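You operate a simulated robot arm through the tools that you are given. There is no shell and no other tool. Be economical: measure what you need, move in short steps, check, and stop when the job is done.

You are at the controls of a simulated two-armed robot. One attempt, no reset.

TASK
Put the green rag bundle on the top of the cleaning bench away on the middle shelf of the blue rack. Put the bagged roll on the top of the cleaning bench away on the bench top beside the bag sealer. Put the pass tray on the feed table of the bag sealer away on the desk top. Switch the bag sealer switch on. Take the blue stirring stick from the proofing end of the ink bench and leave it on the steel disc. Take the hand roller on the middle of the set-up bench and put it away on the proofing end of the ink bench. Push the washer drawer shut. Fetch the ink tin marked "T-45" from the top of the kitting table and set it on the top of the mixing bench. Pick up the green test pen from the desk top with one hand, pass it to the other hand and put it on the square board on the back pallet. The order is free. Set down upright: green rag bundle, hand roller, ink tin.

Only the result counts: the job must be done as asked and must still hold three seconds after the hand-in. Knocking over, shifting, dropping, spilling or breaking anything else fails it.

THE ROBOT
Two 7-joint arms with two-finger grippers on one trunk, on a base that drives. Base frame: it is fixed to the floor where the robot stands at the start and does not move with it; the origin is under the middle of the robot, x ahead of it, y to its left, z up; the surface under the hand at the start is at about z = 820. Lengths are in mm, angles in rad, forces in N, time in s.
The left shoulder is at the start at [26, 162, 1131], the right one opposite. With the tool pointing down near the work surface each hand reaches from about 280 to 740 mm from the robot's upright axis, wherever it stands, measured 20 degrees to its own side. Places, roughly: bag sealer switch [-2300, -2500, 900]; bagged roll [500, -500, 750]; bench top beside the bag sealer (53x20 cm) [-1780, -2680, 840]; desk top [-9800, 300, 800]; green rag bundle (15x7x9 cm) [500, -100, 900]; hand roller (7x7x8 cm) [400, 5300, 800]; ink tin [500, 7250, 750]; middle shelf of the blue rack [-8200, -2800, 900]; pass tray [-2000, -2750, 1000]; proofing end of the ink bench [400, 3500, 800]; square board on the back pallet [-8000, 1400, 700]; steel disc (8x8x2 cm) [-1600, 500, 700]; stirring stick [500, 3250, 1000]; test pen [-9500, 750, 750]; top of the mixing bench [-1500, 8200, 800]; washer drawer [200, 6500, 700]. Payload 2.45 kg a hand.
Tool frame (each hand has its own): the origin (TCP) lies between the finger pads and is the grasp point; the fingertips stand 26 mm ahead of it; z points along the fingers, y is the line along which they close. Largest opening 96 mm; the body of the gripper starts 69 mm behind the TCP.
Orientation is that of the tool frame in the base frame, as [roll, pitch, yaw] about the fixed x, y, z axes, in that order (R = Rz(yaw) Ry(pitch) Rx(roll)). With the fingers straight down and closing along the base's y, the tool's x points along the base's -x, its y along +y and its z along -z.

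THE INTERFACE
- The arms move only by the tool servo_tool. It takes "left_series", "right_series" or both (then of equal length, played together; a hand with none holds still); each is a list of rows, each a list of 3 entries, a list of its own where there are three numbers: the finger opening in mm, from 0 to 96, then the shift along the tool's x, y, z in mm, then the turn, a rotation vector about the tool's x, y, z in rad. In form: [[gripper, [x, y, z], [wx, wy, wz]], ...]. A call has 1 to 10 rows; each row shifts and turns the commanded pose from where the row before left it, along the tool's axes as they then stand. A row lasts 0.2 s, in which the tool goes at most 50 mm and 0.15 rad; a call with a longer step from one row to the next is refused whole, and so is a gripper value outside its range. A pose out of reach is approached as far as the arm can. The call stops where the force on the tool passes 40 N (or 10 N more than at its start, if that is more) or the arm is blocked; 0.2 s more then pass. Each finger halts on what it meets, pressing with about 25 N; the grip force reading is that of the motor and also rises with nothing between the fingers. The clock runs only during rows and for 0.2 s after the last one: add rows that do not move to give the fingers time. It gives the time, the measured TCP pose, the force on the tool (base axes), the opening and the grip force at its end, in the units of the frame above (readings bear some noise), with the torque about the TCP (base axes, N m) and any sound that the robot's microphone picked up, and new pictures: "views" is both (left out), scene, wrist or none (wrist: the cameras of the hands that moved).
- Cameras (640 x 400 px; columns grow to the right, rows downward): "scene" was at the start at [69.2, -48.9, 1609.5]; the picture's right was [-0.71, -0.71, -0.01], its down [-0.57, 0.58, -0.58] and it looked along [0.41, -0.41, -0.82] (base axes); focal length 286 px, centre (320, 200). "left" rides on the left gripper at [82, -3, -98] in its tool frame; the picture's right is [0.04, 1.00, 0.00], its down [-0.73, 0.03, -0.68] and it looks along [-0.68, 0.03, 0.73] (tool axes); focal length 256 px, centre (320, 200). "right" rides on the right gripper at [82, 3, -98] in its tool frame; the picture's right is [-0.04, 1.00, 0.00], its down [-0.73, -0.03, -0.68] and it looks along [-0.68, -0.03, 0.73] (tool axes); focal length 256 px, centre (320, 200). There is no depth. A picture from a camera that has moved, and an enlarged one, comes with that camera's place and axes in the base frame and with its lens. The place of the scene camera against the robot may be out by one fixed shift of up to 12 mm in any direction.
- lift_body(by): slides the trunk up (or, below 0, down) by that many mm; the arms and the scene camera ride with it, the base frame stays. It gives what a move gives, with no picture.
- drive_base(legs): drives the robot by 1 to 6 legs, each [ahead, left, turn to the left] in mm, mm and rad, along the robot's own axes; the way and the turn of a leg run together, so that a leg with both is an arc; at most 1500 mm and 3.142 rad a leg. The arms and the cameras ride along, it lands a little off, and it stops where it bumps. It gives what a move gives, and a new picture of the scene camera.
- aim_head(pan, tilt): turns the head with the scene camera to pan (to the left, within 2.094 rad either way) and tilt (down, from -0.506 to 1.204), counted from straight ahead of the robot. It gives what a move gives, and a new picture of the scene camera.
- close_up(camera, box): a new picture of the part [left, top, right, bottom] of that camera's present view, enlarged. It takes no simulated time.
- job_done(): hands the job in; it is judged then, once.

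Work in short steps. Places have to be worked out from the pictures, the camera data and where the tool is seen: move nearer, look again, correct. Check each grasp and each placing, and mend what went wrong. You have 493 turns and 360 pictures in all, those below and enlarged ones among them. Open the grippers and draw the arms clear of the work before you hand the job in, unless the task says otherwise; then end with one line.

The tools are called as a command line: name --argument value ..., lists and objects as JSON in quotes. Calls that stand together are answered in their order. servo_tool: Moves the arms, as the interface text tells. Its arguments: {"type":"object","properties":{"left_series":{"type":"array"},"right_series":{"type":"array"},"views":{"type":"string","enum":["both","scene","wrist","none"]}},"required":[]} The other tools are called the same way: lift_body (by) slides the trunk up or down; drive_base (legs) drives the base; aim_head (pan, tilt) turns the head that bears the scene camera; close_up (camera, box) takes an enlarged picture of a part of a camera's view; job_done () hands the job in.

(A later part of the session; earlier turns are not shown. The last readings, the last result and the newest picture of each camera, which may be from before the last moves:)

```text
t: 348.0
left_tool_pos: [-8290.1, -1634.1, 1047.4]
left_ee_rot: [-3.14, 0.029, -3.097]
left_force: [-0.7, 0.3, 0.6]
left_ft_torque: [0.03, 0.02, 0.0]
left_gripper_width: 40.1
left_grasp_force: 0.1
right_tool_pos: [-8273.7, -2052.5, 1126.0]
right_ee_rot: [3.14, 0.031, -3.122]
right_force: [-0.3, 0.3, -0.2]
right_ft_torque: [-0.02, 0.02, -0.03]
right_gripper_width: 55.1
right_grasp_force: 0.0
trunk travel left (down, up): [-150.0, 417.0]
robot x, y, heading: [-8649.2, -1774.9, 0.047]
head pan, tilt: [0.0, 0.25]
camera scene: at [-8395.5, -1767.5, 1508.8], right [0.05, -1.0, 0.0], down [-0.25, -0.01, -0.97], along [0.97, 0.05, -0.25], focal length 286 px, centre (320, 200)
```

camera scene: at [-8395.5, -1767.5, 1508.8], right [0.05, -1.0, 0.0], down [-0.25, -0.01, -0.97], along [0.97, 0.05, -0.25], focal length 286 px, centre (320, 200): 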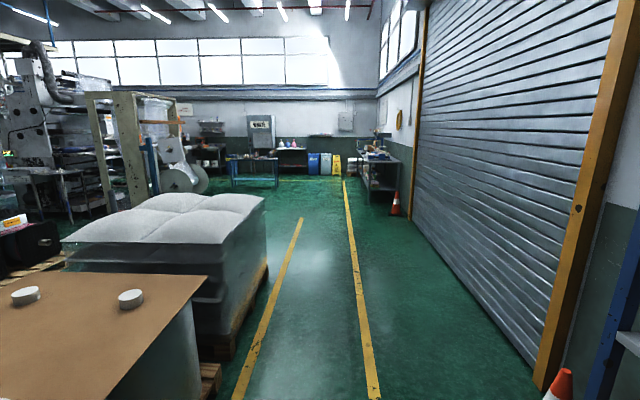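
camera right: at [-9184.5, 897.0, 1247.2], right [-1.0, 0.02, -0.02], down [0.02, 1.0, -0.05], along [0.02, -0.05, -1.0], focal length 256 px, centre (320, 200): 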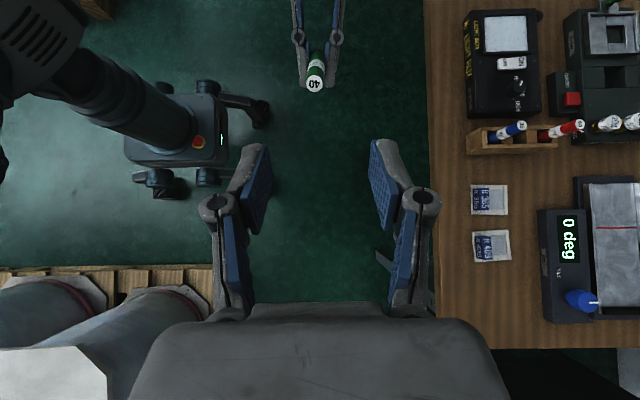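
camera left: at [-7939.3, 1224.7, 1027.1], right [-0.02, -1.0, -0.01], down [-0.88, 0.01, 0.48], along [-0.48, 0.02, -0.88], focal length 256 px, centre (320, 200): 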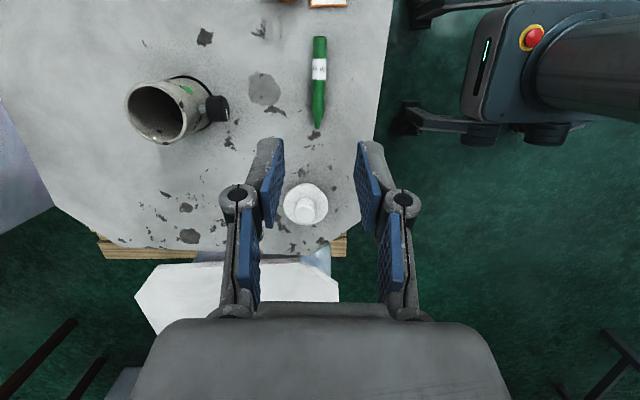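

The aisle is clear. Drive 6 m along +x.

drive_base --legs '[[0, 0, -0.047], [1500, 0, 0], [1500, 0, 0], [1500, 0, 0], [1500, 0, 0], [1500, 0, 0]]'

```text
t: 383.9
left_tool_pos: [-792.4, -1971.1, 1049.2]
left_ee_rot: [-3.14, 0.028, 3.054]
left_force: [0.1, -0.2, -0.6]
left_ft_torque: [0.0, 0.03, 0.04]
left_gripper_width: 40.0
left_grasp_force: 0.1
right_tool_pos: [-831.8, -2387.1, 1125.0]
right_ee_rot: [3.141, 0.028, 3.025]
right_force: [0.5, -0.4, 0.2]
right_ft_torque: [0.01, 0.02, 0.01]
right_gripper_width: 55.0
right_grasp_force: 0.1
trunk travel left (down, up): [-150.0, 417.0]
robot x, y, heading: [-1169.4, -2067.1, -0.084]
head pan, tilt: [0.0, 0.25]
camera scene: at [-915.6, -2088.8, 1508.8], right [-0.08, -1.0, 0.0], down [-0.25, 0.02, -0.97], along [0.96, -0.08, -0.25], focal length 286 px, centre (320, 200)
```

scene: 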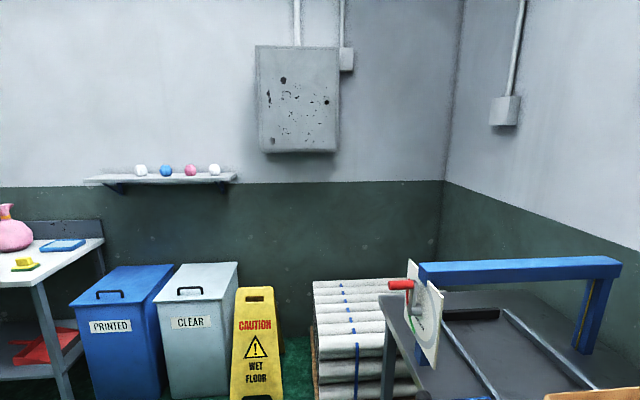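

I drifted toward the sealer bench. I check that nothing on it was disturbed.

aim_head --pan -1.9 --tilt 0.4

```text
t: 385.8
left_tool_pos: [-795.8, -1970.8, 1051.2]
left_ee_rot: [-3.14, 0.031, 3.055]
left_force: [0.6, -0.9, -0.1]
left_ft_torque: [0.02, -0.01, -0.03]
left_gripper_width: 40.0
left_grasp_force: 0.2
right_tool_pos: [-835.6, -2387.2, 1126.2]
right_ee_rot: [3.14, 0.032, 3.028]
right_force: [-1.0, -0.1, 0.2]
right_ft_torque: [-0.02, 0.01, 0.0]
right_gripper_width: 54.9
right_grasp_force: 0.0
trunk travel left (down, up): [-150.0, 417.0]
robot x, y, heading: [-1169.2, -2068.8, -0.081]
head pan, tilt: [-1.901, 0.4]
camera scene: at [-1046.0, -2166.2, 1495.3], right [-0.92, 0.4, 0.0], down [0.15, 0.36, -0.92], along [-0.37, -0.84, -0.39], focal length 286 px, centre (320, 200)
```

scene: 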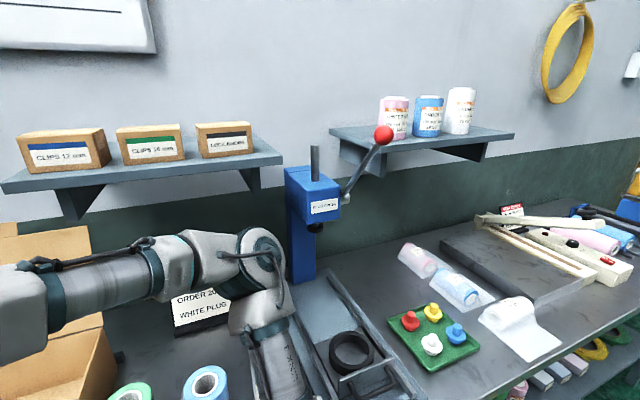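

All intact. Move left away from the bench, forward, then turn to face +y.

drive_base --legs '[[0, 700, 0], [550, 0, 0.08], [0, 0, 0.785], [0, 0, 0.785]]'

aim_head --pan 0.0 --tilt 0.25

```text
t: 396.4
left_tool_pos: [-682.0, -1021.5, 1050.7]
left_ee_rot: [-3.138, 0.031, -1.598]
left_force: [0.4, -0.7, -0.3]
left_ft_torque: [-0.04, 0.0, 0.0]
left_gripper_width: 39.9
left_grasp_force: 0.1
right_tool_pos: [-263.6, -1037.4, 1127.8]
right_ee_rot: [3.141, 0.034, -1.627]
right_force: [0.3, 0.2, 0.4]
right_ft_torque: [0.05, -0.02, 0.0]
right_gripper_width: 55.0
right_grasp_force: 0.1
trunk travel left (down, up): [-150.0, 417.0]
robot x, y, heading: [-560.8, -1391.1, 1.547]
head pan, tilt: [-1.901, 0.4]
camera scene: at [-463.2, -1263.9, 1495.1], right [-0.35, -0.94, 0.0], down [-0.37, 0.13, -0.92], along [0.86, -0.32, -0.39], focal length 286 px, centre (320, 200)
```

scene: 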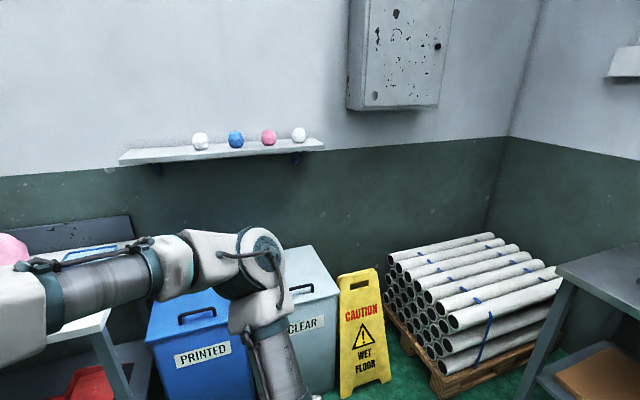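

```text
t: 398.3
left_tool_pos: [-683.6, -1025.0, 1050.5]
left_ee_rot: [-3.138, 0.036, -1.599]
left_force: [0.1, -1.0, 0.6]
left_ft_torque: [-0.04, 0.02, -0.01]
left_gripper_width: 39.8
left_grasp_force: 0.1
right_tool_pos: [-265.8, -1041.3, 1129.7]
right_ee_rot: [3.141, 0.036, -1.627]
right_force: [-0.6, -0.7, 1.0]
right_ft_torque: [0.01, 0.02, 0.0]
right_gripper_width: 54.9
right_grasp_force: 0.1
trunk travel left (down, up): [-150.0, 417.0]
robot x, y, heading: [-563.8, -1390.2, 1.548]
head pan, tilt: [0.0, 0.25]
camera scene: at [-550.0, -1138.3, 1508.8], right [1.0, -0.02, 0.0], down [-0.01, -0.25, -0.97], along [0.02, 0.97, -0.25], focal length 286 px, centre (320, 200)
```

scene: 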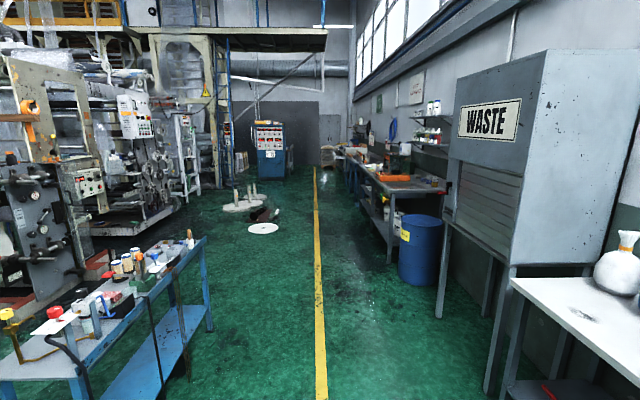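

The aisle to +y is clear. I plan one sweep: tin first, then drawer, roller, stick. Drive 4.5 m ahead and check.

drive_base --legs '[[0, 80, 0.024], [1500, 0, 0], [1500, 0, 0], [1500, 0, 0]]'

```text
t: 420.3
left_tool_pos: [-802.8, 3418.2, 1050.3]
left_ee_rot: [-3.133, 0.034, -1.535]
left_force: [-0.1, -0.1, 0.3]
left_ft_torque: [-0.03, 0.0, 0.03]
left_gripper_width: 39.8
left_grasp_force: 0.1
right_tool_pos: [-385.7, 3429.3, 1128.8]
right_ee_rot: [-3.137, 0.037, -1.564]
right_force: [-0.1, 0.4, 0.5]
right_ft_torque: [0.03, -0.02, 0.02]
right_gripper_width: 54.9
right_grasp_force: 0.0
trunk travel left (down, up): [-150.0, 417.0]
robot x, y, heading: [-652.9, 3059.5, 1.609]
head pan, tilt: [0.0, 0.25]
camera scene: at [-688.3, 3313.4, 1508.2], right [1.0, 0.04, 0.02], down [0.03, -0.25, -0.97], along [-0.03, 0.97, -0.25], focal length 286 px, centre (320, 200)
```

scene: 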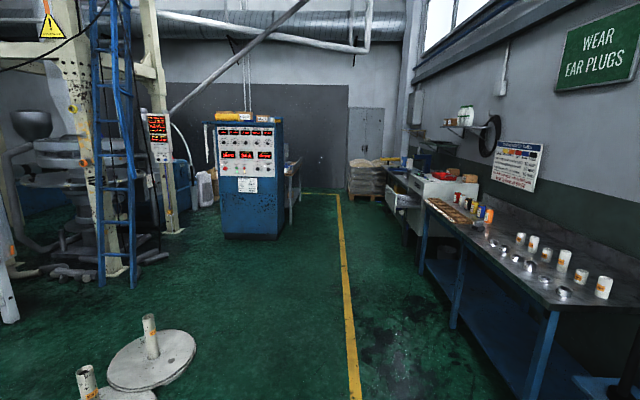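

Clear ahead: set-up bench, then the washer with its drawer out. Drive on 3 m.

drive_base --legs '[[0, 0, -0.04], [1500, 0, 0], [1450, 0, 0]]'

aim_head --pan -0.7 --tilt 0.4

```text
t: 434.8
left_tool_pos: [-647.2, 6359.5, 1057.0]
left_ee_rot: [3.101, 0.037, -1.626]
left_force: [1.6, -0.6, 0.7]
left_ft_torque: [0.02, 0.21, -0.02]
left_gripper_width: 39.9
left_grasp_force: 0.0
right_tool_pos: [-228.3, 6332.7, 1115.1]
right_ee_rot: [3.093, 0.037, -1.652]
right_force: [1.4, -1.5, -0.2]
right_ft_torque: [0.08, 0.13, 0.0]
right_gripper_width: 55.1
right_grasp_force: 0.1
trunk travel left (down, up): [-150.0, 417.0]
robot x, y, heading: [-580.2, 5996.1, 1.528]
head pan, tilt: [0.0, 0.25]
camera scene: at [-510.5, 6246.8, 1507.8], right [1.0, -0.05, -0.04], down [-0.05, -0.25, -0.97], along [0.04, 0.97, -0.25], focal length 286 px, centre (320, 200)
```

scene: 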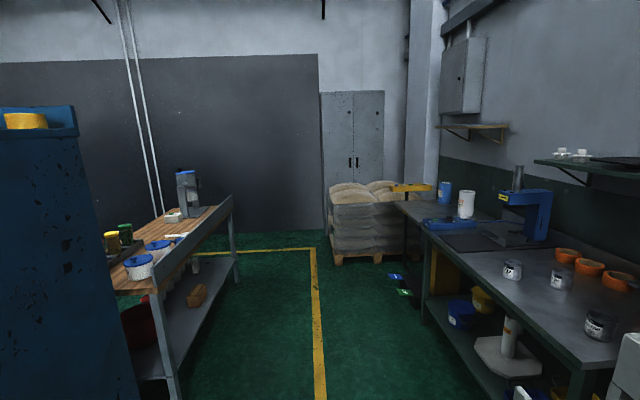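

```text
t: 435.9
left_tool_pos: [-714.9, 6358.9, 1052.8]
left_ee_rot: [-3.126, 0.043, -1.622]
left_force: [-0.9, -0.5, 0.4]
left_ft_torque: [-0.03, -0.09, 0.01]
left_gripper_width: 39.8
left_grasp_force: 0.0
right_tool_pos: [-298.5, 6333.3, 1134.7]
right_ee_rot: [-3.128, 0.043, -1.649]
right_force: [-1.0, -1.1, 0.7]
right_ft_torque: [0.01, -0.06, -0.02]
right_gripper_width: 55.0
right_grasp_force: 0.0
trunk travel left (down, up): [-150.0, 417.0]
robot x, y, heading: [-586.4, 5999.0, 1.525]
head pan, tilt: [-0.7, 0.4]
camera scene: at [-527.0, 6224.9, 1495.5], right [0.73, -0.68, 0.01], down [-0.25, -0.29, -0.92], along [0.63, 0.68, -0.39], focal length 286 px, centre (320, 200)
```

scene: 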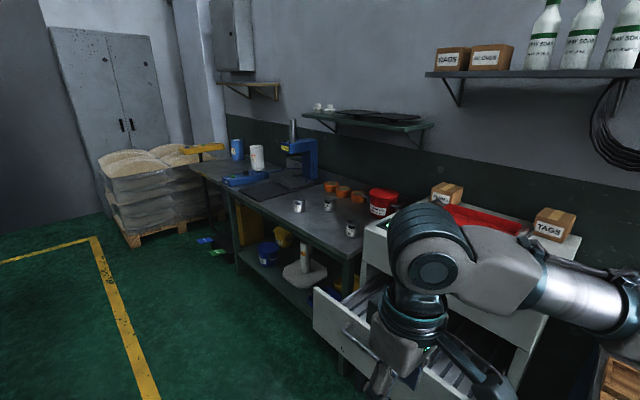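

The drawer is open at the right; tins stand on the kitting table beyond. Zoom on the tins.

close_up --camera "scene" --box '[220, 130, 440, 270]'

close_up --camera "scene" --box '[280, 180, 400, 250]'

```text
2.86 times, centred on (330, 200) of scene
camera zoom: at [-527.0, 6224.9, 1495.5], right [0.73, -0.68, 0.01], down [-0.25, -0.29, -0.92], along [0.63, 0.68, -0.39], focal length 818 px, centre (291, 200)
```

zoom: 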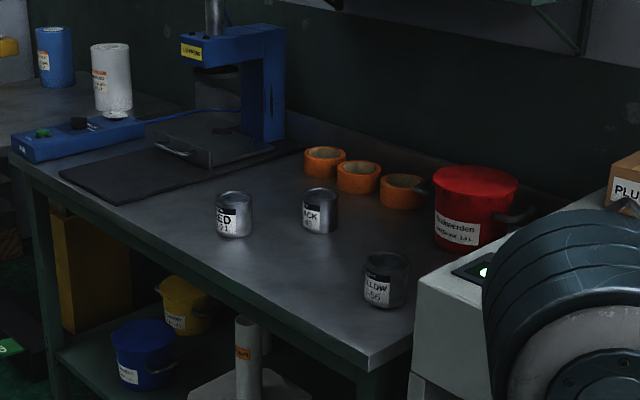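

```text
5.33 times, centred on (340, 215) of scene
camera zoom: at [-527.0, 6224.9, 1495.5], right [0.73, -0.68, 0.01], down [-0.25, -0.29, -0.92], along [0.63, 0.68, -0.39], focal length 1526 px, centre (213, 120)
```

zoom: 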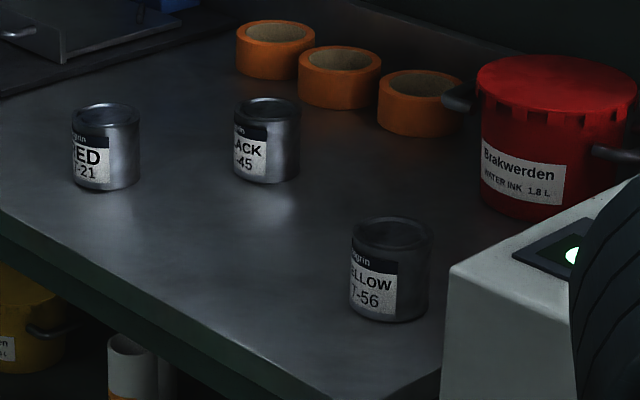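

Tins: RED T-21, BLACK T-45, YELLOW T-56; the middle (black) one is the target. First close the drawer: go ahead and turn to face the washer.

drive_base --legs '[[450, 0, 0], [0, 0, -0.76], [0, 0, -0.76]]'

aim_head --pan 0.0 --tilt 0.75

```text
t: 442.6
left_tool_pos: [-206.6, 6608.8, 1051.4]
left_ee_rot: [-3.121, 0.041, -3.132]
left_force: [1.1, 0.5, 1.0]
left_ft_torque: [-0.08, 0.08, -0.02]
left_gripper_width: 39.9
left_grasp_force: 0.0
right_tool_pos: [-208.5, 6192.5, 1135.5]
right_ee_rot: [-3.123, 0.042, 3.122]
right_force: [-0.5, 0.2, -0.4]
right_ft_torque: [-0.09, -0.02, -0.01]
right_gripper_width: 55.2
right_grasp_force: 0.0
trunk travel left (down, up): [-150.0, 417.0]
robot x, y, heading: [-555.8, 6456.2, 0.014]
head pan, tilt: [-0.7, 0.4]
camera scene: at [-326.5, 6427.0, 1495.8], right [-0.64, -0.77, 0.02], down [-0.3, 0.23, -0.92], along [0.71, -0.59, -0.38], focal length 286 px, centre (320, 200)
```

scene: 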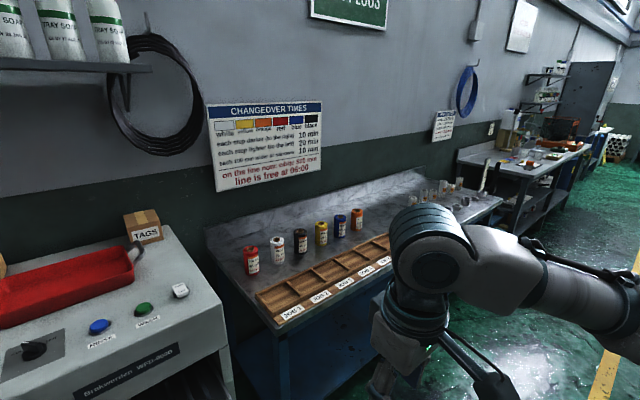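

```text
t: 443.7
left_tool_pos: [-210.6, 6598.2, 1055.4]
left_ee_rot: [-3.135, 0.045, -3.131]
left_force: [-0.9, 0.7, -0.1]
left_ft_torque: [0.0, -0.01, -0.01]
left_gripper_width: 39.8
left_grasp_force: 0.1
right_tool_pos: [-210.7, 6181.5, 1133.8]
right_ee_rot: [-3.134, 0.045, 3.123]
right_force: [0.3, 0.0, 0.7]
right_ft_torque: [-0.02, -0.01, -0.02]
right_gripper_width: 55.0
right_grasp_force: 0.0
trunk travel left (down, up): [-150.0, 417.0]
robot x, y, heading: [-559.7, 6457.1, 0.014]
head pan, tilt: [0.0, 0.75]
camera scene: at [-314.8, 6482.8, 1463.5], right [0.01, -1.0, 0.01], down [-0.68, -0.02, -0.73], along [0.73, 0.0, -0.69], focal length 286 px, centre (320, 200)
```

scene: 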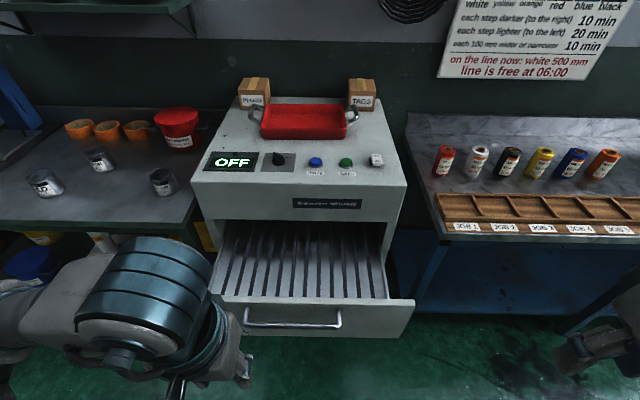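

The drawer's panel is near x ≈ 80, y ≈ 6505. I bring the closed left hand down in front of it.

servo_tool --left_series '[[20, [-10, -12, 37], [0, 0, 0]], [0, [-10, -12, 37], [0, 0, 0]], [0, [-10, -12, 37], [0, 0, 0]], [0, [-10, -12, 37], [0, 0, 0]], [0, [-10, -12, 37], [0, 0, 0]], [0, [-10, -12, 37], [0, 0, 0]], [0, [-10, -11, 37], [0, 0, 0]], [0, [-10, -10, 37], [0, 0, 0]], [0, [0, 0, 0], [0, 0, 0]]]' --views "both"

```text
t: 445.7
left_tool_pos: [-115.9, 6484.2, 766.6]
left_ee_rot: [3.131, 0.046, -3.134]
left_force: [0.1, -0.7, -0.8]
left_ft_torque: [0.08, -0.03, -0.02]
left_gripper_width: 0.0
left_grasp_force: 24.8
right_tool_pos: [-211.8, 6154.8, 1128.2]
right_ee_rot: [3.13, 0.043, 3.118]
right_force: [0.3, 0.1, -0.2]
right_ft_torque: [0.0, 0.0, 0.03]
right_gripper_width: 55.1
right_grasp_force: 0.0
trunk travel left (down, up): [-150.0, 417.0]
robot x, y, heading: [-558.6, 6453.7, 0.01]
head pan, tilt: [0.0, 0.75]
camera scene: at [-314.7, 6430.5, 1463.5], right [0.01, -1.0, -0.02], down [-0.69, 0.01, -0.73], along [0.73, 0.02, -0.69], focal length 286 px, centre (320, 200)
camera left: at [-201.7, 6480.0, 861.6], right [-0.05, 1.0, 0.01], down [0.7, 0.03, 0.71], along [0.71, 0.04, -0.7], focal length 256 px, centre (320, 200)
```

scene: 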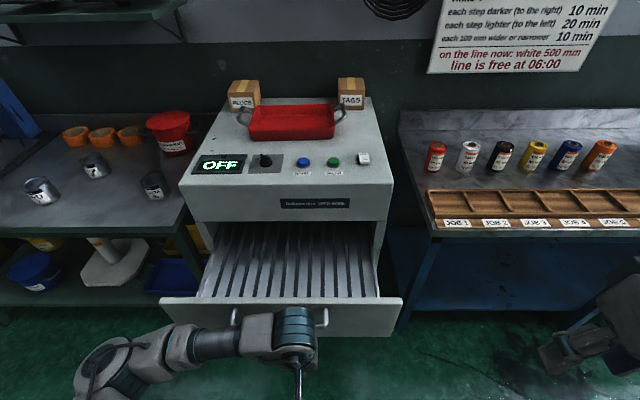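
left: 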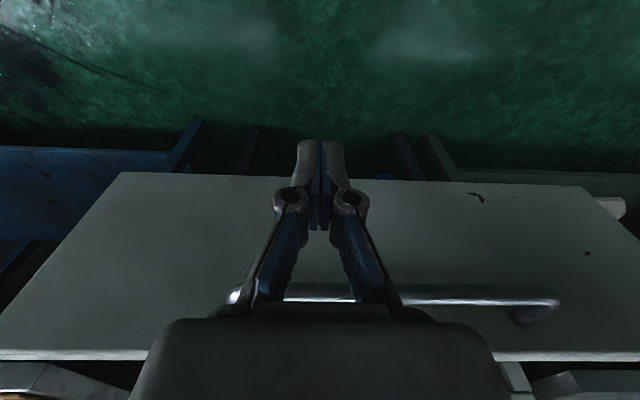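

Panel: x ≈ 28, z 590–806, center y ≈ 6545, handle bar at z ≈ 770. I pull the hand back, shift to the center, and drive 200 mm closer so the arm has stroke.

servo_tool --left_series '[[0, [30, 15, 5], [0, 0, 0]], [0, [35, 15, 5], [0, 0, 0]], [0, [35, 15, 5], [0, 0, 0]], [0, [35, 15, 5], [0, 0, 0]], [0, [0, 0, 0], [0, 0, 0]]]' --views "none"

drive_base --legs '[[190, 0, 0]]'

```text
t: 446.9
left_tool_pos: [-251.4, 6569.4, 735.5]
left_ee_rot: [-3.126, 0.041, -3.13]
left_force: [0.6, 0.6, -0.1]
left_ft_torque: [-0.12, 0.01, 0.01]
left_gripper_width: 0.1
left_grasp_force: 25.2
right_tool_pos: [-211.5, 6192.1, 1135.0]
right_ee_rot: [-3.128, 0.044, 3.122]
right_force: [0.5, 1.9, -0.5]
right_ft_torque: [-0.12, -0.05, 0.0]
right_gripper_width: 54.8
right_grasp_force: 0.1
trunk travel left (down, up): [-150.0, 417.0]
robot x, y, heading: [-561.1, 6460.3, 0.011]
head pan, tilt: [0.0, 0.75]
```

```text
t: 448.4
left_tool_pos: [-62.4, 6570.2, 737.0]
left_ee_rot: [-3.131, 0.042, -3.129]
left_force: [0.3, 0.2, -0.9]
left_ft_torque: [-0.04, -0.03, 0.05]
left_gripper_width: 0.0
left_grasp_force: 25.3
right_tool_pos: [-21.4, 6190.7, 1134.9]
right_ee_rot: [-3.128, 0.044, 3.125]
right_force: [-1.1, 1.1, 0.1]
right_ft_torque: [0.0, 0.01, -0.01]
right_gripper_width: 55.1
right_grasp_force: 0.0
trunk travel left (down, up): [-150.0, 417.0]
robot x, y, heading: [-373.1, 6463.3, 0.012]
head pan, tilt: [0.0, 0.75]
camera scene: at [-126.1, 6477.0, 1463.9], right [0.01, -1.0, 0.01], down [-0.68, -0.01, -0.73], along [0.73, 0.01, -0.68], focal length 286 px, centre (320, 200)
```

scene: 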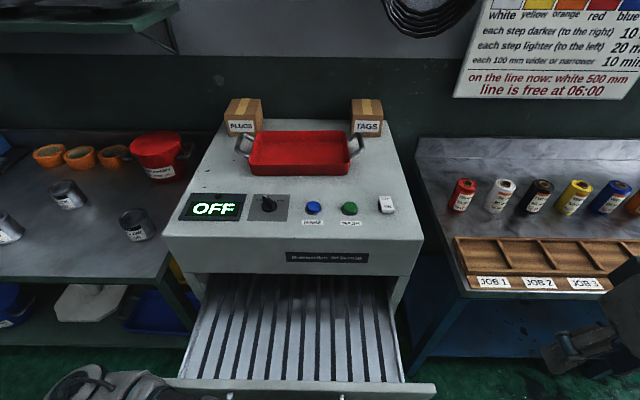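

Now push forward (+x) in 20 mm steps.

servo_tool --left_series '[[0, [-10, -15, 0], [0, 0, 0]], [0, [-10, -15, 0], [0, 0, 0]], [0, [-15, 0, 0], [0, 0, 0]], [0, [-15, 0, 0], [0, 0, 0]], [0, [-15, 0, 0], [0, 0, 0]], [0, [-15, 0, 0], [0, 0, 0]], [0, [-15, 0, 0], [0, 0, 0]], [0, [-15, 0, 0], [0, 0, 0]]]' --views "scene"

```text
t: 450.2
left_tool_pos: [46.2, 6537.2, 745.3]
left_ee_rot: [-3.139, 0.044, -3.127]
left_force: [0.0, 0.7, -0.8]
left_ft_torque: [-0.01, -0.01, -0.01]
left_gripper_width: 0.0
left_grasp_force: 25.2
right_tool_pos: [-24.7, 6183.2, 1133.2]
right_ee_rot: [-3.137, 0.047, 3.125]
right_force: [0.2, -0.1, -0.8]
right_ft_torque: [-0.05, 0.0, 0.02]
right_gripper_width: 54.9
right_grasp_force: 0.0
trunk travel left (down, up): [-150.0, 417.0]
robot x, y, heading: [-368.0, 6462.3, 0.009]
head pan, tilt: [0.0, 0.75]
camera scene: at [-125.1, 6466.2, 1463.7], right [0.01, -1.0, 0.0], down [-0.69, -0.01, -0.73], along [0.73, 0.01, -0.69], focal length 286 px, centre (320, 200)
```

scene: 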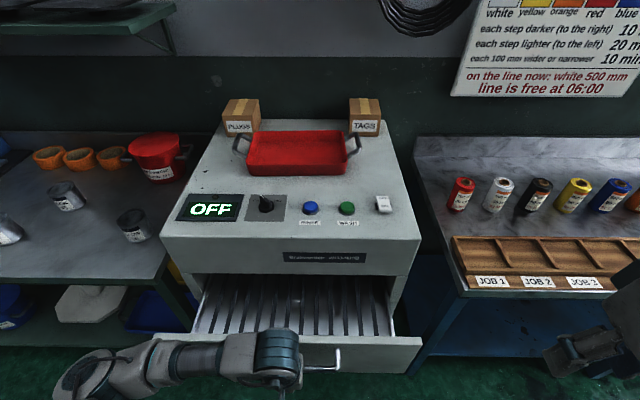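

The drawer is sliding in easily. Keep pushing.

servo_tool --left_series '[[0, [-18, 0, 0], [0, 0, 0]], [0, [-18, 0, 0], [0, 0, 0]], [0, [-18, 0, 0], [0, 0, 0]], [0, [-18, 0, 0], [0, 0, 0]], [0, [-18, 0, 0], [0, 0, 0]], [0, [-18, 0, 0], [0, 0, 0]], [0, [-18, 0, 0], [0, 0, 0]], [0, [-18, 0, 0], [0, 0, 0]]]' --views "scene"

```text
t: 452.1
left_tool_pos: [191.2, 6537.5, 751.1]
left_ee_rot: [-3.139, 0.049, -3.128]
left_force: [-0.3, -0.7, -0.2]
left_ft_torque: [0.0, 0.01, -0.04]
left_gripper_width: 0.0
left_grasp_force: 25.1
right_tool_pos: [-23.5, 6180.7, 1132.8]
right_ee_rot: [-3.138, 0.046, 3.124]
right_force: [0.4, 0.5, -0.3]
right_ft_torque: [0.0, 0.03, 0.01]
right_gripper_width: 54.9
right_grasp_force: 0.1
trunk travel left (down, up): [-150.0, 417.0]
robot x, y, heading: [-374.2, 6464.8, 0.012]
head pan, tilt: [0.0, 0.75]
camera scene: at [-124.5, 6465.2, 1463.6], right [0.01, -1.0, 0.0], down [-0.69, -0.01, -0.73], along [0.73, 0.01, -0.69], focal length 286 px, centre (320, 200)
```

scene: 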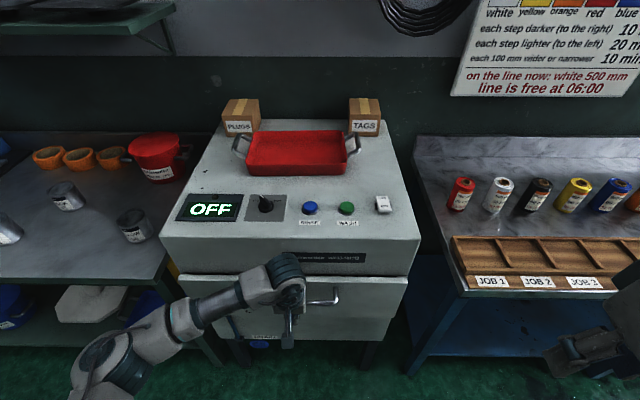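

Nearly shut. A last push in smaller steps until it resists.

servo_tool --left_series '[[0, [-10, 0, 0], [0, 0, 0]], [0, [-10, 0, 0], [0, 0, 0]], [0, [-10, 0, 0], [0, 0, 0]], [0, [-10, 0, 0], [0, 0, 0]], [0, [-10, 0, 0], [0, 0, 0]], [0, [-10, 0, 0], [0, 0, 0]]]' --views "scene"

```text
t: 452.7
left_tool_pos: [202.5, 6537.3, 750.3]
left_ee_rot: [3.142, 0.032, -3.138]
left_force: [-21.2, 6.9, 11.1]
left_ft_torque: [-0.33, -0.61, -0.26]
left_gripper_width: 0.1
left_grasp_force: 25.1
right_tool_pos: [-29.4, 6183.1, 1135.2]
right_ee_rot: [-3.135, 0.05, 3.124]
right_force: [0.5, -0.2, -0.3]
right_ft_torque: [0.01, 0.1, -0.02]
right_gripper_width: 54.9
right_grasp_force: 0.1
trunk travel left (down, up): [-150.0, 417.0]
robot x, y, heading: [-369.3, 6460.9, 0.017]
head pan, tilt: [0.0, 0.75]
stopped in row 3 (left hand): the force on the tool passed its limit at 44 N (the readings are from after the stop); the commanded pose is now the measured one
camera scene: at [-125.5, 6467.4, 1463.7], right [0.01, -1.0, 0.0], down [-0.69, -0.01, -0.73], along [0.73, 0.01, -0.69], focal length 286 px, centre (320, 200)
```

scene: 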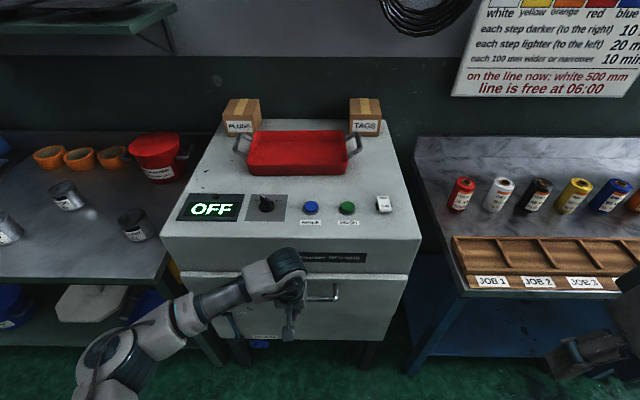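

It resists at 44 N – probably shut. Retract and inspect.

servo_tool --left_series '[[0, [30, 0, 0], [0, 0, 0]], [0, [35, 0, 0], [0, 0, 0]], [0, [35, 0, -20], [0, 0, 0]], [0, [35, 10, -30], [0, 0, 0]], [0, [30, 10, -35], [0, 0, 0]], [0, [20, 10, -40], [0, 0, 0]], [0, [0, 10, -40], [0, 0, 0]], [0, [0, 10, -40], [0, 0, 0]], [0, [0, 0, -40], [0, 0, 0]]]' --views "none"

drive_base --legs '[[-200, 0, 0]]'

close_up --camera "scene" --box '[150, 150, 450, 350]'

```text
t: 454.7
left_tool_pos: [6.6, 6587.0, 986.8]
left_ee_rot: [3.141, 0.033, -3.136]
left_force: [-0.3, 0.6, -0.3]
left_ft_torque: [0.04, 0.02, 0.01]
left_gripper_width: 0.0
left_grasp_force: 24.8
right_tool_pos: [-29.4, 6182.3, 1136.4]
right_ee_rot: [-3.136, 0.053, 3.124]
right_force: [-1.0, -0.5, -0.2]
right_ft_torque: [-0.01, 0.0, -0.01]
right_gripper_width: 55.2
right_grasp_force: 0.1
trunk travel left (down, up): [-150.0, 417.0]
robot x, y, heading: [-369.9, 6463.4, 0.019]
head pan, tilt: [0.0, 0.75]
```

```text
t: 456.3
left_tool_pos: [-194.2, 6584.7, 987.1]
left_ee_rot: [3.139, 0.034, -3.134]
left_force: [-0.4, 0.7, -0.5]
left_ft_torque: [0.02, -0.03, -0.01]
left_gripper_width: 0.0
left_grasp_force: 24.8
right_tool_pos: [-228.4, 6180.0, 1134.9]
right_ee_rot: [-3.135, 0.053, 3.128]
right_force: [-0.5, 0.7, 1.3]
right_ft_torque: [0.01, -0.01, 0.02]
right_gripper_width: 55.1
right_grasp_force: 0.1
trunk travel left (down, up): [-150.0, 417.0]
robot x, y, heading: [-567.3, 6460.6, 0.019]
head pan, tilt: [0.0, 0.75]
camera scene: at [-326.1, 6464.2, 1463.8], right [0.02, -1.0, 0.0], down [-0.68, -0.01, -0.73], along [0.73, 0.01, -0.69], focal length 286 px, centre (320, 200)
```

scene: 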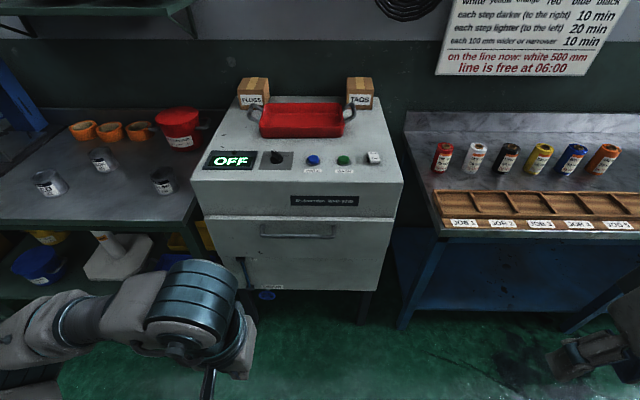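

```text
2.00 times, centred on (300, 250) of scene
camera zoom: at [-326.1, 6464.2, 1463.8], right [0.02, -1.0, 0.0], down [-0.68, -0.01, -0.73], along [0.73, 0.01, -0.69], focal length 572 px, centre (360, 100)
```

zoom: 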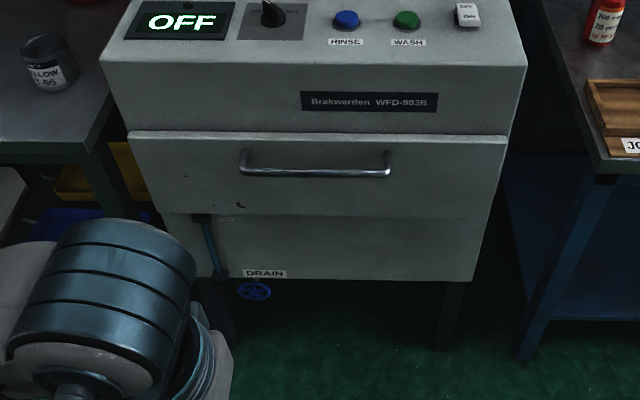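

The drawer is shut. Now the tin: drive left to y ≈ 7150 and forward to the kitting table.

drive_base --legs '[[0, 680, -0.019], [440, 0, 0]]'

aim_head --pan 0.1 --tilt 0.75

```text
t: 462.3
left_tool_pos: [234.6, 7254.9, 988.5]
left_ee_rot: [3.141, 0.04, 3.134]
left_force: [0.4, 0.3, -0.3]
left_ft_torque: [0.04, 0.05, -0.03]
left_gripper_width: 0.1
left_grasp_force: 24.8
right_tool_pos: [194.2, 6850.9, 1137.9]
right_ee_rot: [-3.136, 0.054, 3.113]
right_force: [0.3, 0.0, -0.5]
right_ft_torque: [-0.01, -0.02, 0.02]
right_gripper_width: 55.0
right_grasp_force: 0.2
trunk travel left (down, up): [-150.0, 417.0]
robot x, y, heading: [-138.6, 7135.2, 0.006]
head pan, tilt: [0.0, 0.75]
camera scene: at [104.3, 7140.9, 1463.8], right [0.0, -1.0, 0.0], down [-0.69, -0.01, -0.73], along [0.73, 0.0, -0.69], focal length 286 px, centre (320, 200)
```

scene: 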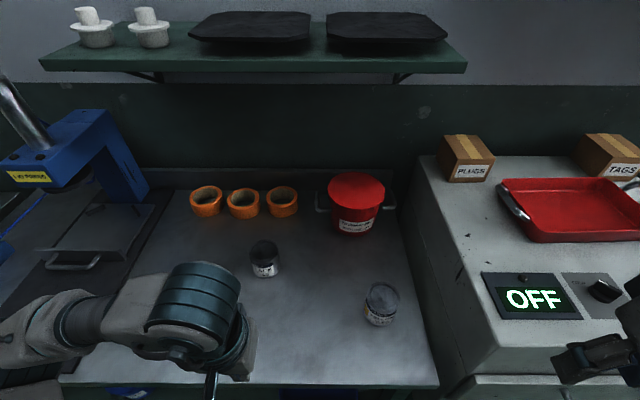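

```text
t: 462.9
left_tool_pos: [232.7, 7260.6, 990.4]
left_ee_rot: [-3.137, 0.043, 3.136]
left_force: [0.9, 1.2, -0.2]
left_ft_torque: [-0.03, -0.04, -0.01]
left_gripper_width: 0.0
left_grasp_force: 25.4
right_tool_pos: [191.6, 6858.9, 1139.6]
right_ee_rot: [-3.13, 0.058, 3.113]
right_force: [-0.3, 0.6, -0.7]
right_ft_torque: [-0.05, -0.02, -0.04]
right_gripper_width: 54.9
right_grasp_force: 0.1
trunk travel left (down, up): [-150.0, 417.0]
robot x, y, heading: [-141.7, 7134.4, 0.003]
head pan, tilt: [0.099, 0.75]
camera scene: at [103.8, 7156.7, 1463.6], right [0.1, -0.99, 0.01], down [-0.68, -0.08, -0.73], along [0.72, 0.07, -0.69], focal length 286 px, centre (320, 200)
```

scene: 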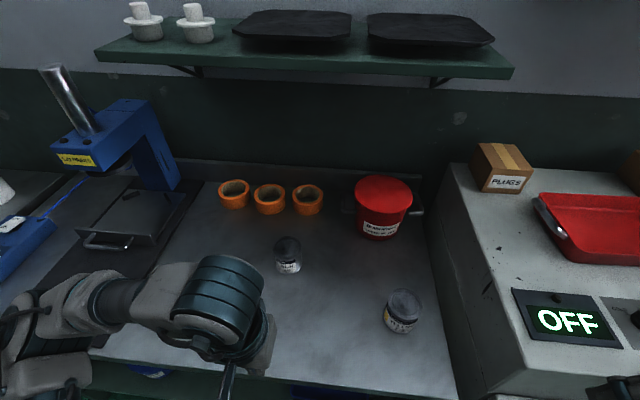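

BLACK T-45 tin is at about [545,7282]. Open the left hand fully and bring it above.

servo_tool --left_series '[[60, [-40, 3, 0], [0, 0, 0]], [96, [-45, 3, 0], [0, 0, 0]], [96, [-45, 3, 0], [0, 0, 0]], [96, [-45, 3, 0], [0, 0, 0]], [96, [-45, 3, 0], [0, 0, 0]], [96, [-45, 3, 0], [0, 0, 0]], [96, [-45, 2, 0], [0, 0, 0]], [96, [0, 0, 0], [0, 0, 0]]]' --views "both"

```text
t: 464.7
left_tool_pos: [541.8, 7268.1, 1002.1]
left_ee_rot: [3.135, 0.04, 3.133]
left_force: [-0.6, -0.1, -0.1]
left_ft_torque: [0.0, 0.0, 0.01]
left_gripper_width: 96.1
left_grasp_force: 0.0
right_tool_pos: [190.3, 6847.8, 1137.1]
right_ee_rot: [-3.138, 0.059, 3.112]
right_force: [-0.3, -0.3, 0.1]
right_ft_torque: [0.02, -0.01, 0.0]
right_gripper_width: 54.7
right_grasp_force: 0.0
trunk travel left (down, up): [-150.0, 417.0]
robot x, y, heading: [-139.7, 7135.5, 0.003]
head pan, tilt: [0.099, 0.75]
camera scene: at [104.2, 7145.3, 1463.7], right [0.1, -0.99, 0.0], down [-0.68, -0.07, -0.73], along [0.72, 0.08, -0.69], focal length 286 px, centre (320, 200)
camera left: at [457.3, 7265.3, 1098.1], right [-0.03, 1.0, 0.0], down [0.7, 0.02, 0.71], along [0.71, 0.03, -0.7], focal length 256 px, centre (320, 200)
```

scene: 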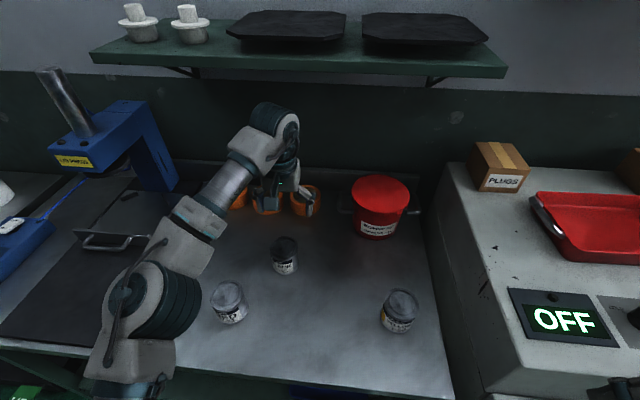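
left: 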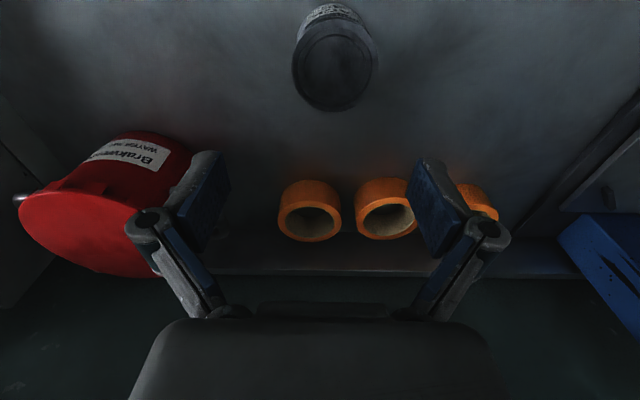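

Tin top center at ≈[539,7281]. Shift 13 mm and descend partway for a check.

servo_tool --left_series '[[96, [0, 7, 0], [0, 0.04, 0]], [96, [0, 6, 25], [0, 0, 0]], [96, [0, 0, 25], [0, 0, 0]], [96, [0, 0, 25], [0, 0, 0]], [96, [0, 0, 0], [0, 0, 0]], [96, [0, 0, 0], [0, 0, 0]]]' --views "wrist"

```text
t: 466.1
left_tool_pos: [542.8, 7282.8, 927.8]
left_ee_rot: [3.136, 0.003, 3.135]
left_force: [0.1, 0.1, -0.1]
left_ft_torque: [0.01, -0.01, -0.01]
left_gripper_width: 95.9
left_grasp_force: 0.1
right_tool_pos: [190.4, 6847.1, 1136.5]
right_ee_rot: [-3.139, 0.056, 3.115]
right_force: [-0.2, 0.1, 0.3]
right_ft_torque: [0.01, 0.0, 0.02]
right_gripper_width: 54.9
right_grasp_force: 0.1
trunk travel left (down, up): [-150.0, 417.0]
robot x, y, heading: [-139.7, 7138.3, -0.0]
head pan, tilt: [0.099, 0.75]
camera left: at [462.0, 7279.1, 1026.3], right [-0.03, 1.0, 0.01], down [0.73, 0.02, 0.68], along [0.68, 0.03, -0.73], focal length 256 px, centre (320, 200)
```

left: 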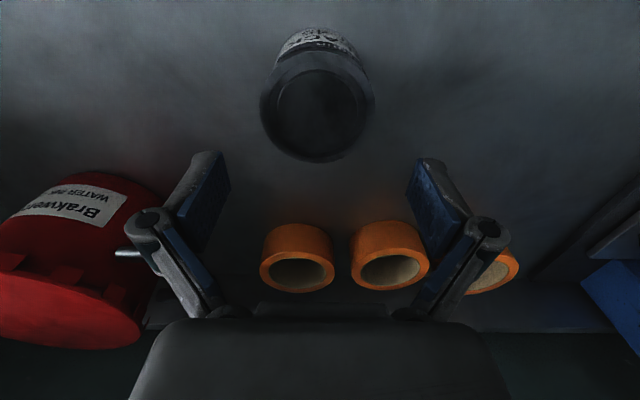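

Centered laterally. Nudge +4 mm in x and continue down around the tin.

servo_tool --left_series '[[96, [-4, 1, 20], [0, 0, 0]], [96, [0, 0, 20], [0, 0, 0]], [96, [0, 0, 20], [0, 0, 0]], [96, [0, 0, 15], [0, 0, 0]], [96, [0, 0, 0], [0, 0, 0]]]' --views "wrist"

```text
t: 467.3
left_tool_pos: [546.0, 7283.2, 854.3]
left_ee_rot: [3.134, 0.002, 3.135]
left_force: [0.2, 0.8, 0.0]
left_ft_torque: [-0.02, -0.01, -0.01]
left_gripper_width: 96.0
left_grasp_force: 0.0
right_tool_pos: [190.8, 6845.8, 1136.8]
right_ee_rot: [-3.14, 0.057, 3.113]
right_force: [0.3, 1.7, 0.5]
right_ft_torque: [0.01, -0.01, 0.01]
right_gripper_width: 55.1
right_grasp_force: 0.2
trunk travel left (down, up): [-150.0, 417.0]
robot x, y, heading: [-143.2, 7132.7, 0.003]
head pan, tilt: [0.099, 0.75]
camera left: at [464.8, 7281.1, 952.2], right [-0.03, 1.0, 0.01], down [0.73, 0.02, 0.68], along [0.68, 0.03, -0.73], focal length 256 px, centre (320, 200)
```

left: 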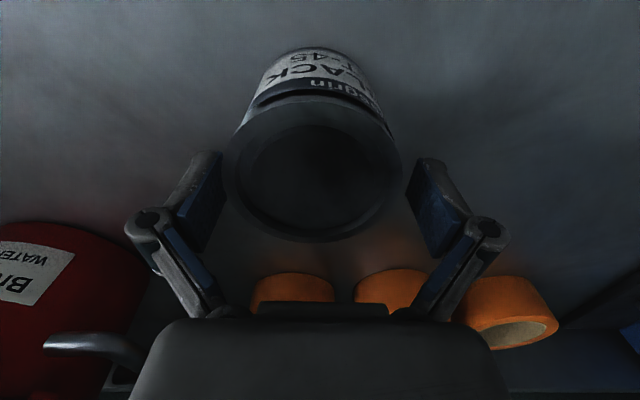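

Label reads BLACK T-45. The tin's axis is ≈11 mm nearer, so shift back 11 mm, go down 20 mm and close.

servo_tool --left_series '[[96, [6, -1, 0], [0, 0, 0]], [96, [5, 0, 8], [0, 0, 0]], [96, [0, 0, 10], [0, 0, 0]], [96, [0, 0, 0], [0, 0, 0]], [80, [0, 0, 0], [0, 0, 0]], [60, [0, 0, 0], [0, 0, 0]], [50, [0, 0, 0], [0, 0, 0]], [50, [0, 0, 0], [0, 0, 0]]]' --views "wrist"

```text
t: 469.1
left_tool_pos: [535.6, 7282.7, 835.1]
left_ee_rot: [3.136, 0.001, 3.134]
left_force: [0.9, -1.5, 1.1]
left_ft_torque: [0.15, -0.01, -0.03]
left_gripper_width: 71.2
left_grasp_force: 25.0
right_tool_pos: [191.1, 6846.1, 1137.0]
right_ee_rot: [-3.14, 0.056, 3.114]
right_force: [0.3, -0.1, 1.2]
right_ft_torque: [0.02, -0.02, -0.04]
right_gripper_width: 55.0
right_grasp_force: 0.1
trunk travel left (down, up): [-150.0, 417.0]
robot x, y, heading: [-140.4, 7131.1, 0.003]
head pan, tilt: [0.099, 0.75]
camera left: at [454.2, 7280.3, 933.9], right [-0.03, 1.0, 0.0], down [0.73, 0.02, 0.68], along [0.68, 0.03, -0.73], focal length 256 px, centre (320, 200)
```

left: 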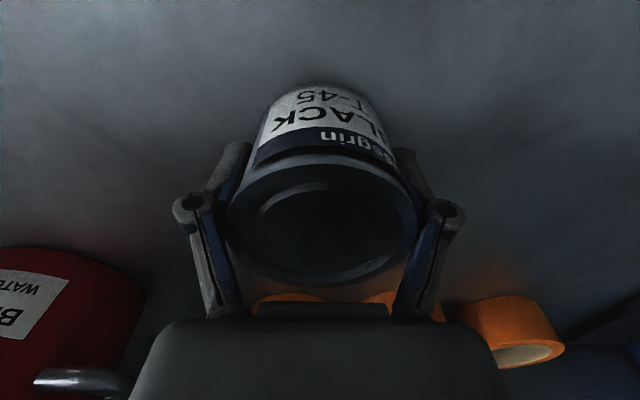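

Gripped at 71 mm. Lift slowly and check it stays.

servo_tool --left_series '[[40, [0, 0, -5], [0, 0, 0]], [40, [0, 0, -8], [0, 0, 0]], [40, [0, 0, -12], [0, 0, 0]], [40, [0, 0, -20], [0, 0, 0]], [40, [0, 0, -25], [0, 0, 0]], [40, [0, 0, -30], [0, 0, 0]], [40, [0, 0, -30], [0, 0, 0]]]' --views "wrist"

```text
t: 470.7
left_tool_pos: [535.5, 7282.6, 966.7]
left_ee_rot: [3.137, 0.002, 3.134]
left_force: [0.2, -0.5, -3.5]
left_ft_torque: [0.0, -0.04, 0.04]
left_gripper_width: 71.4
left_grasp_force: 24.9
right_tool_pos: [190.3, 6845.3, 1137.0]
right_ee_rot: [-3.141, 0.058, 3.114]
right_force: [0.5, 0.2, 0.0]
right_ft_torque: [-0.01, -0.02, -0.03]
right_gripper_width: 55.1
right_grasp_force: 0.1
trunk travel left (down, up): [-150.0, 417.0]
robot x, y, heading: [-139.7, 7134.7, 0.001]
head pan, tilt: [0.099, 0.75]
camera left: at [454.6, 7279.7, 1065.6], right [-0.03, 1.0, 0.01], down [0.73, 0.02, 0.68], along [0.68, 0.03, -0.73], focal length 256 px, centre (320, 200)
```

left: 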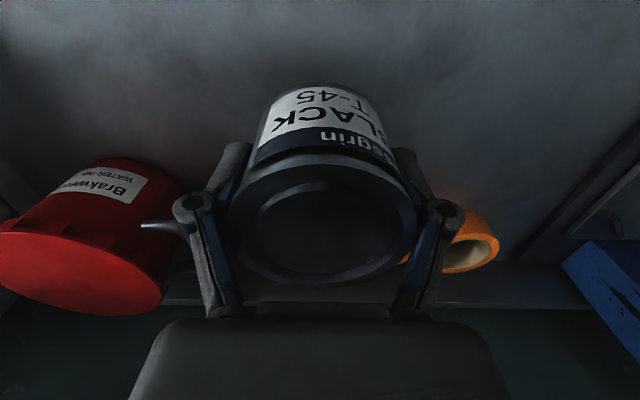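

The tin is held. Raise and retract it, then back away from the table.

servo_tool --left_series '[[40, [0, 0, -30], [0, 0, 0]], [40, [35, 0, -15], [0, 0, 0]], [40, [40, 3, 0], [0, 0, 0]], [40, [40, 3, 0], [0, 0, 0]], [40, [40, 3, 0], [0, 0, 0]], [40, [40, 3, 0], [0, 0, 0]], [40, [40, 3, 0], [0, 0, 0]], [40, [40, 3, 0], [0, 0, 0]], [40, [40, 3, 0], [0, 0, 0]]]' --views "none"

drive_base --legs '[[-420, 0, 0], [0, 0, 1.0]]'

aim_head --pan 0.9 --tilt 0.4

```text
t: 472.7
left_tool_pos: [220.1, 7306.4, 1009.3]
left_ee_rot: [3.138, 0.002, 3.136]
left_force: [-0.4, 0.5, -3.5]
left_ft_torque: [0.02, -0.01, -0.02]
left_gripper_width: 71.2
left_grasp_force: 25.0
right_tool_pos: [190.1, 6847.7, 1137.9]
right_ee_rot: [-3.141, 0.059, 3.114]
right_force: [0.0, 0.6, -0.5]
right_ft_torque: [0.02, 0.01, -0.04]
right_gripper_width: 55.1
right_grasp_force: 0.1
trunk travel left (down, up): [-150.0, 417.0]
robot x, y, heading: [-140.9, 7130.2, 0.002]
head pan, tilt: [0.099, 0.75]
```

```text
t: 477.9
left_tool_pos: [-501.1, 7531.1, 1008.4]
left_ee_rot: [3.136, 0.003, -2.165]
left_force: [0.4, -0.1, -2.6]
left_ft_torque: [0.01, 0.02, -0.01]
left_gripper_width: 71.0
left_grasp_force: 25.1
right_tool_pos: [-136.0, 7252.5, 1136.6]
right_ee_rot: [-3.14, 0.057, -2.184]
right_force: [0.2, -0.2, -0.5]
right_ft_torque: [0.04, -0.02, -0.02]
right_gripper_width: 54.9
right_grasp_force: 0.1
trunk travel left (down, up): [-150.0, 417.0]
robot x, y, heading: [-557.1, 7137.3, 0.988]
head pan, tilt: [0.099, 0.75]
camera scene: at [-427.8, 7340.0, 1463.7], right [0.89, -0.47, 0.0], down [-0.32, -0.61, -0.73], along [0.34, 0.65, -0.69], focal length 286 px, centre (320, 200)
```

scene: 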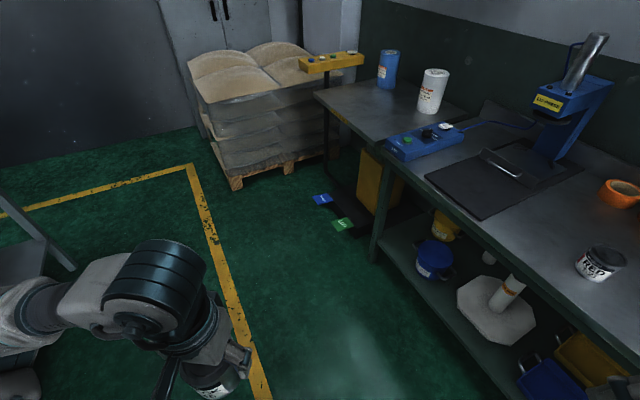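

```text
t: 479.0
left_tool_pos: [-503.3, 7528.8, 1010.1]
left_ee_rot: [3.139, 0.003, -2.165]
left_force: [0.9, -0.1, -2.7]
left_ft_torque: [0.02, 0.04, 0.02]
left_gripper_width: 71.2
left_grasp_force: 24.8
right_tool_pos: [-137.8, 7248.4, 1137.9]
right_ee_rot: [-3.139, 0.06, -2.185]
right_force: [0.5, -0.1, -0.4]
right_ft_torque: [0.03, -0.02, -0.01]
right_gripper_width: 55.0
right_grasp_force: 0.1
trunk travel left (down, up): [-150.0, 417.0]
robot x, y, heading: [-558.0, 7135.7, 0.988]
head pan, tilt: [0.901, 0.4]
camera scene: at [-495.9, 7355.2, 1494.9], right [0.95, 0.31, 0.0], down [0.12, -0.37, -0.92], along [-0.29, 0.87, -0.39], focal length 286 px, centre (320, 200)
```

scene: 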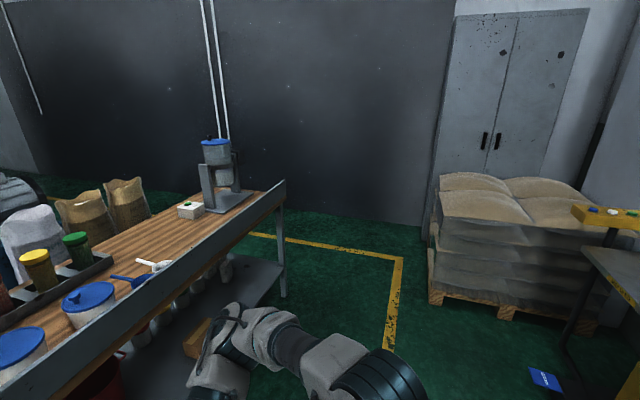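

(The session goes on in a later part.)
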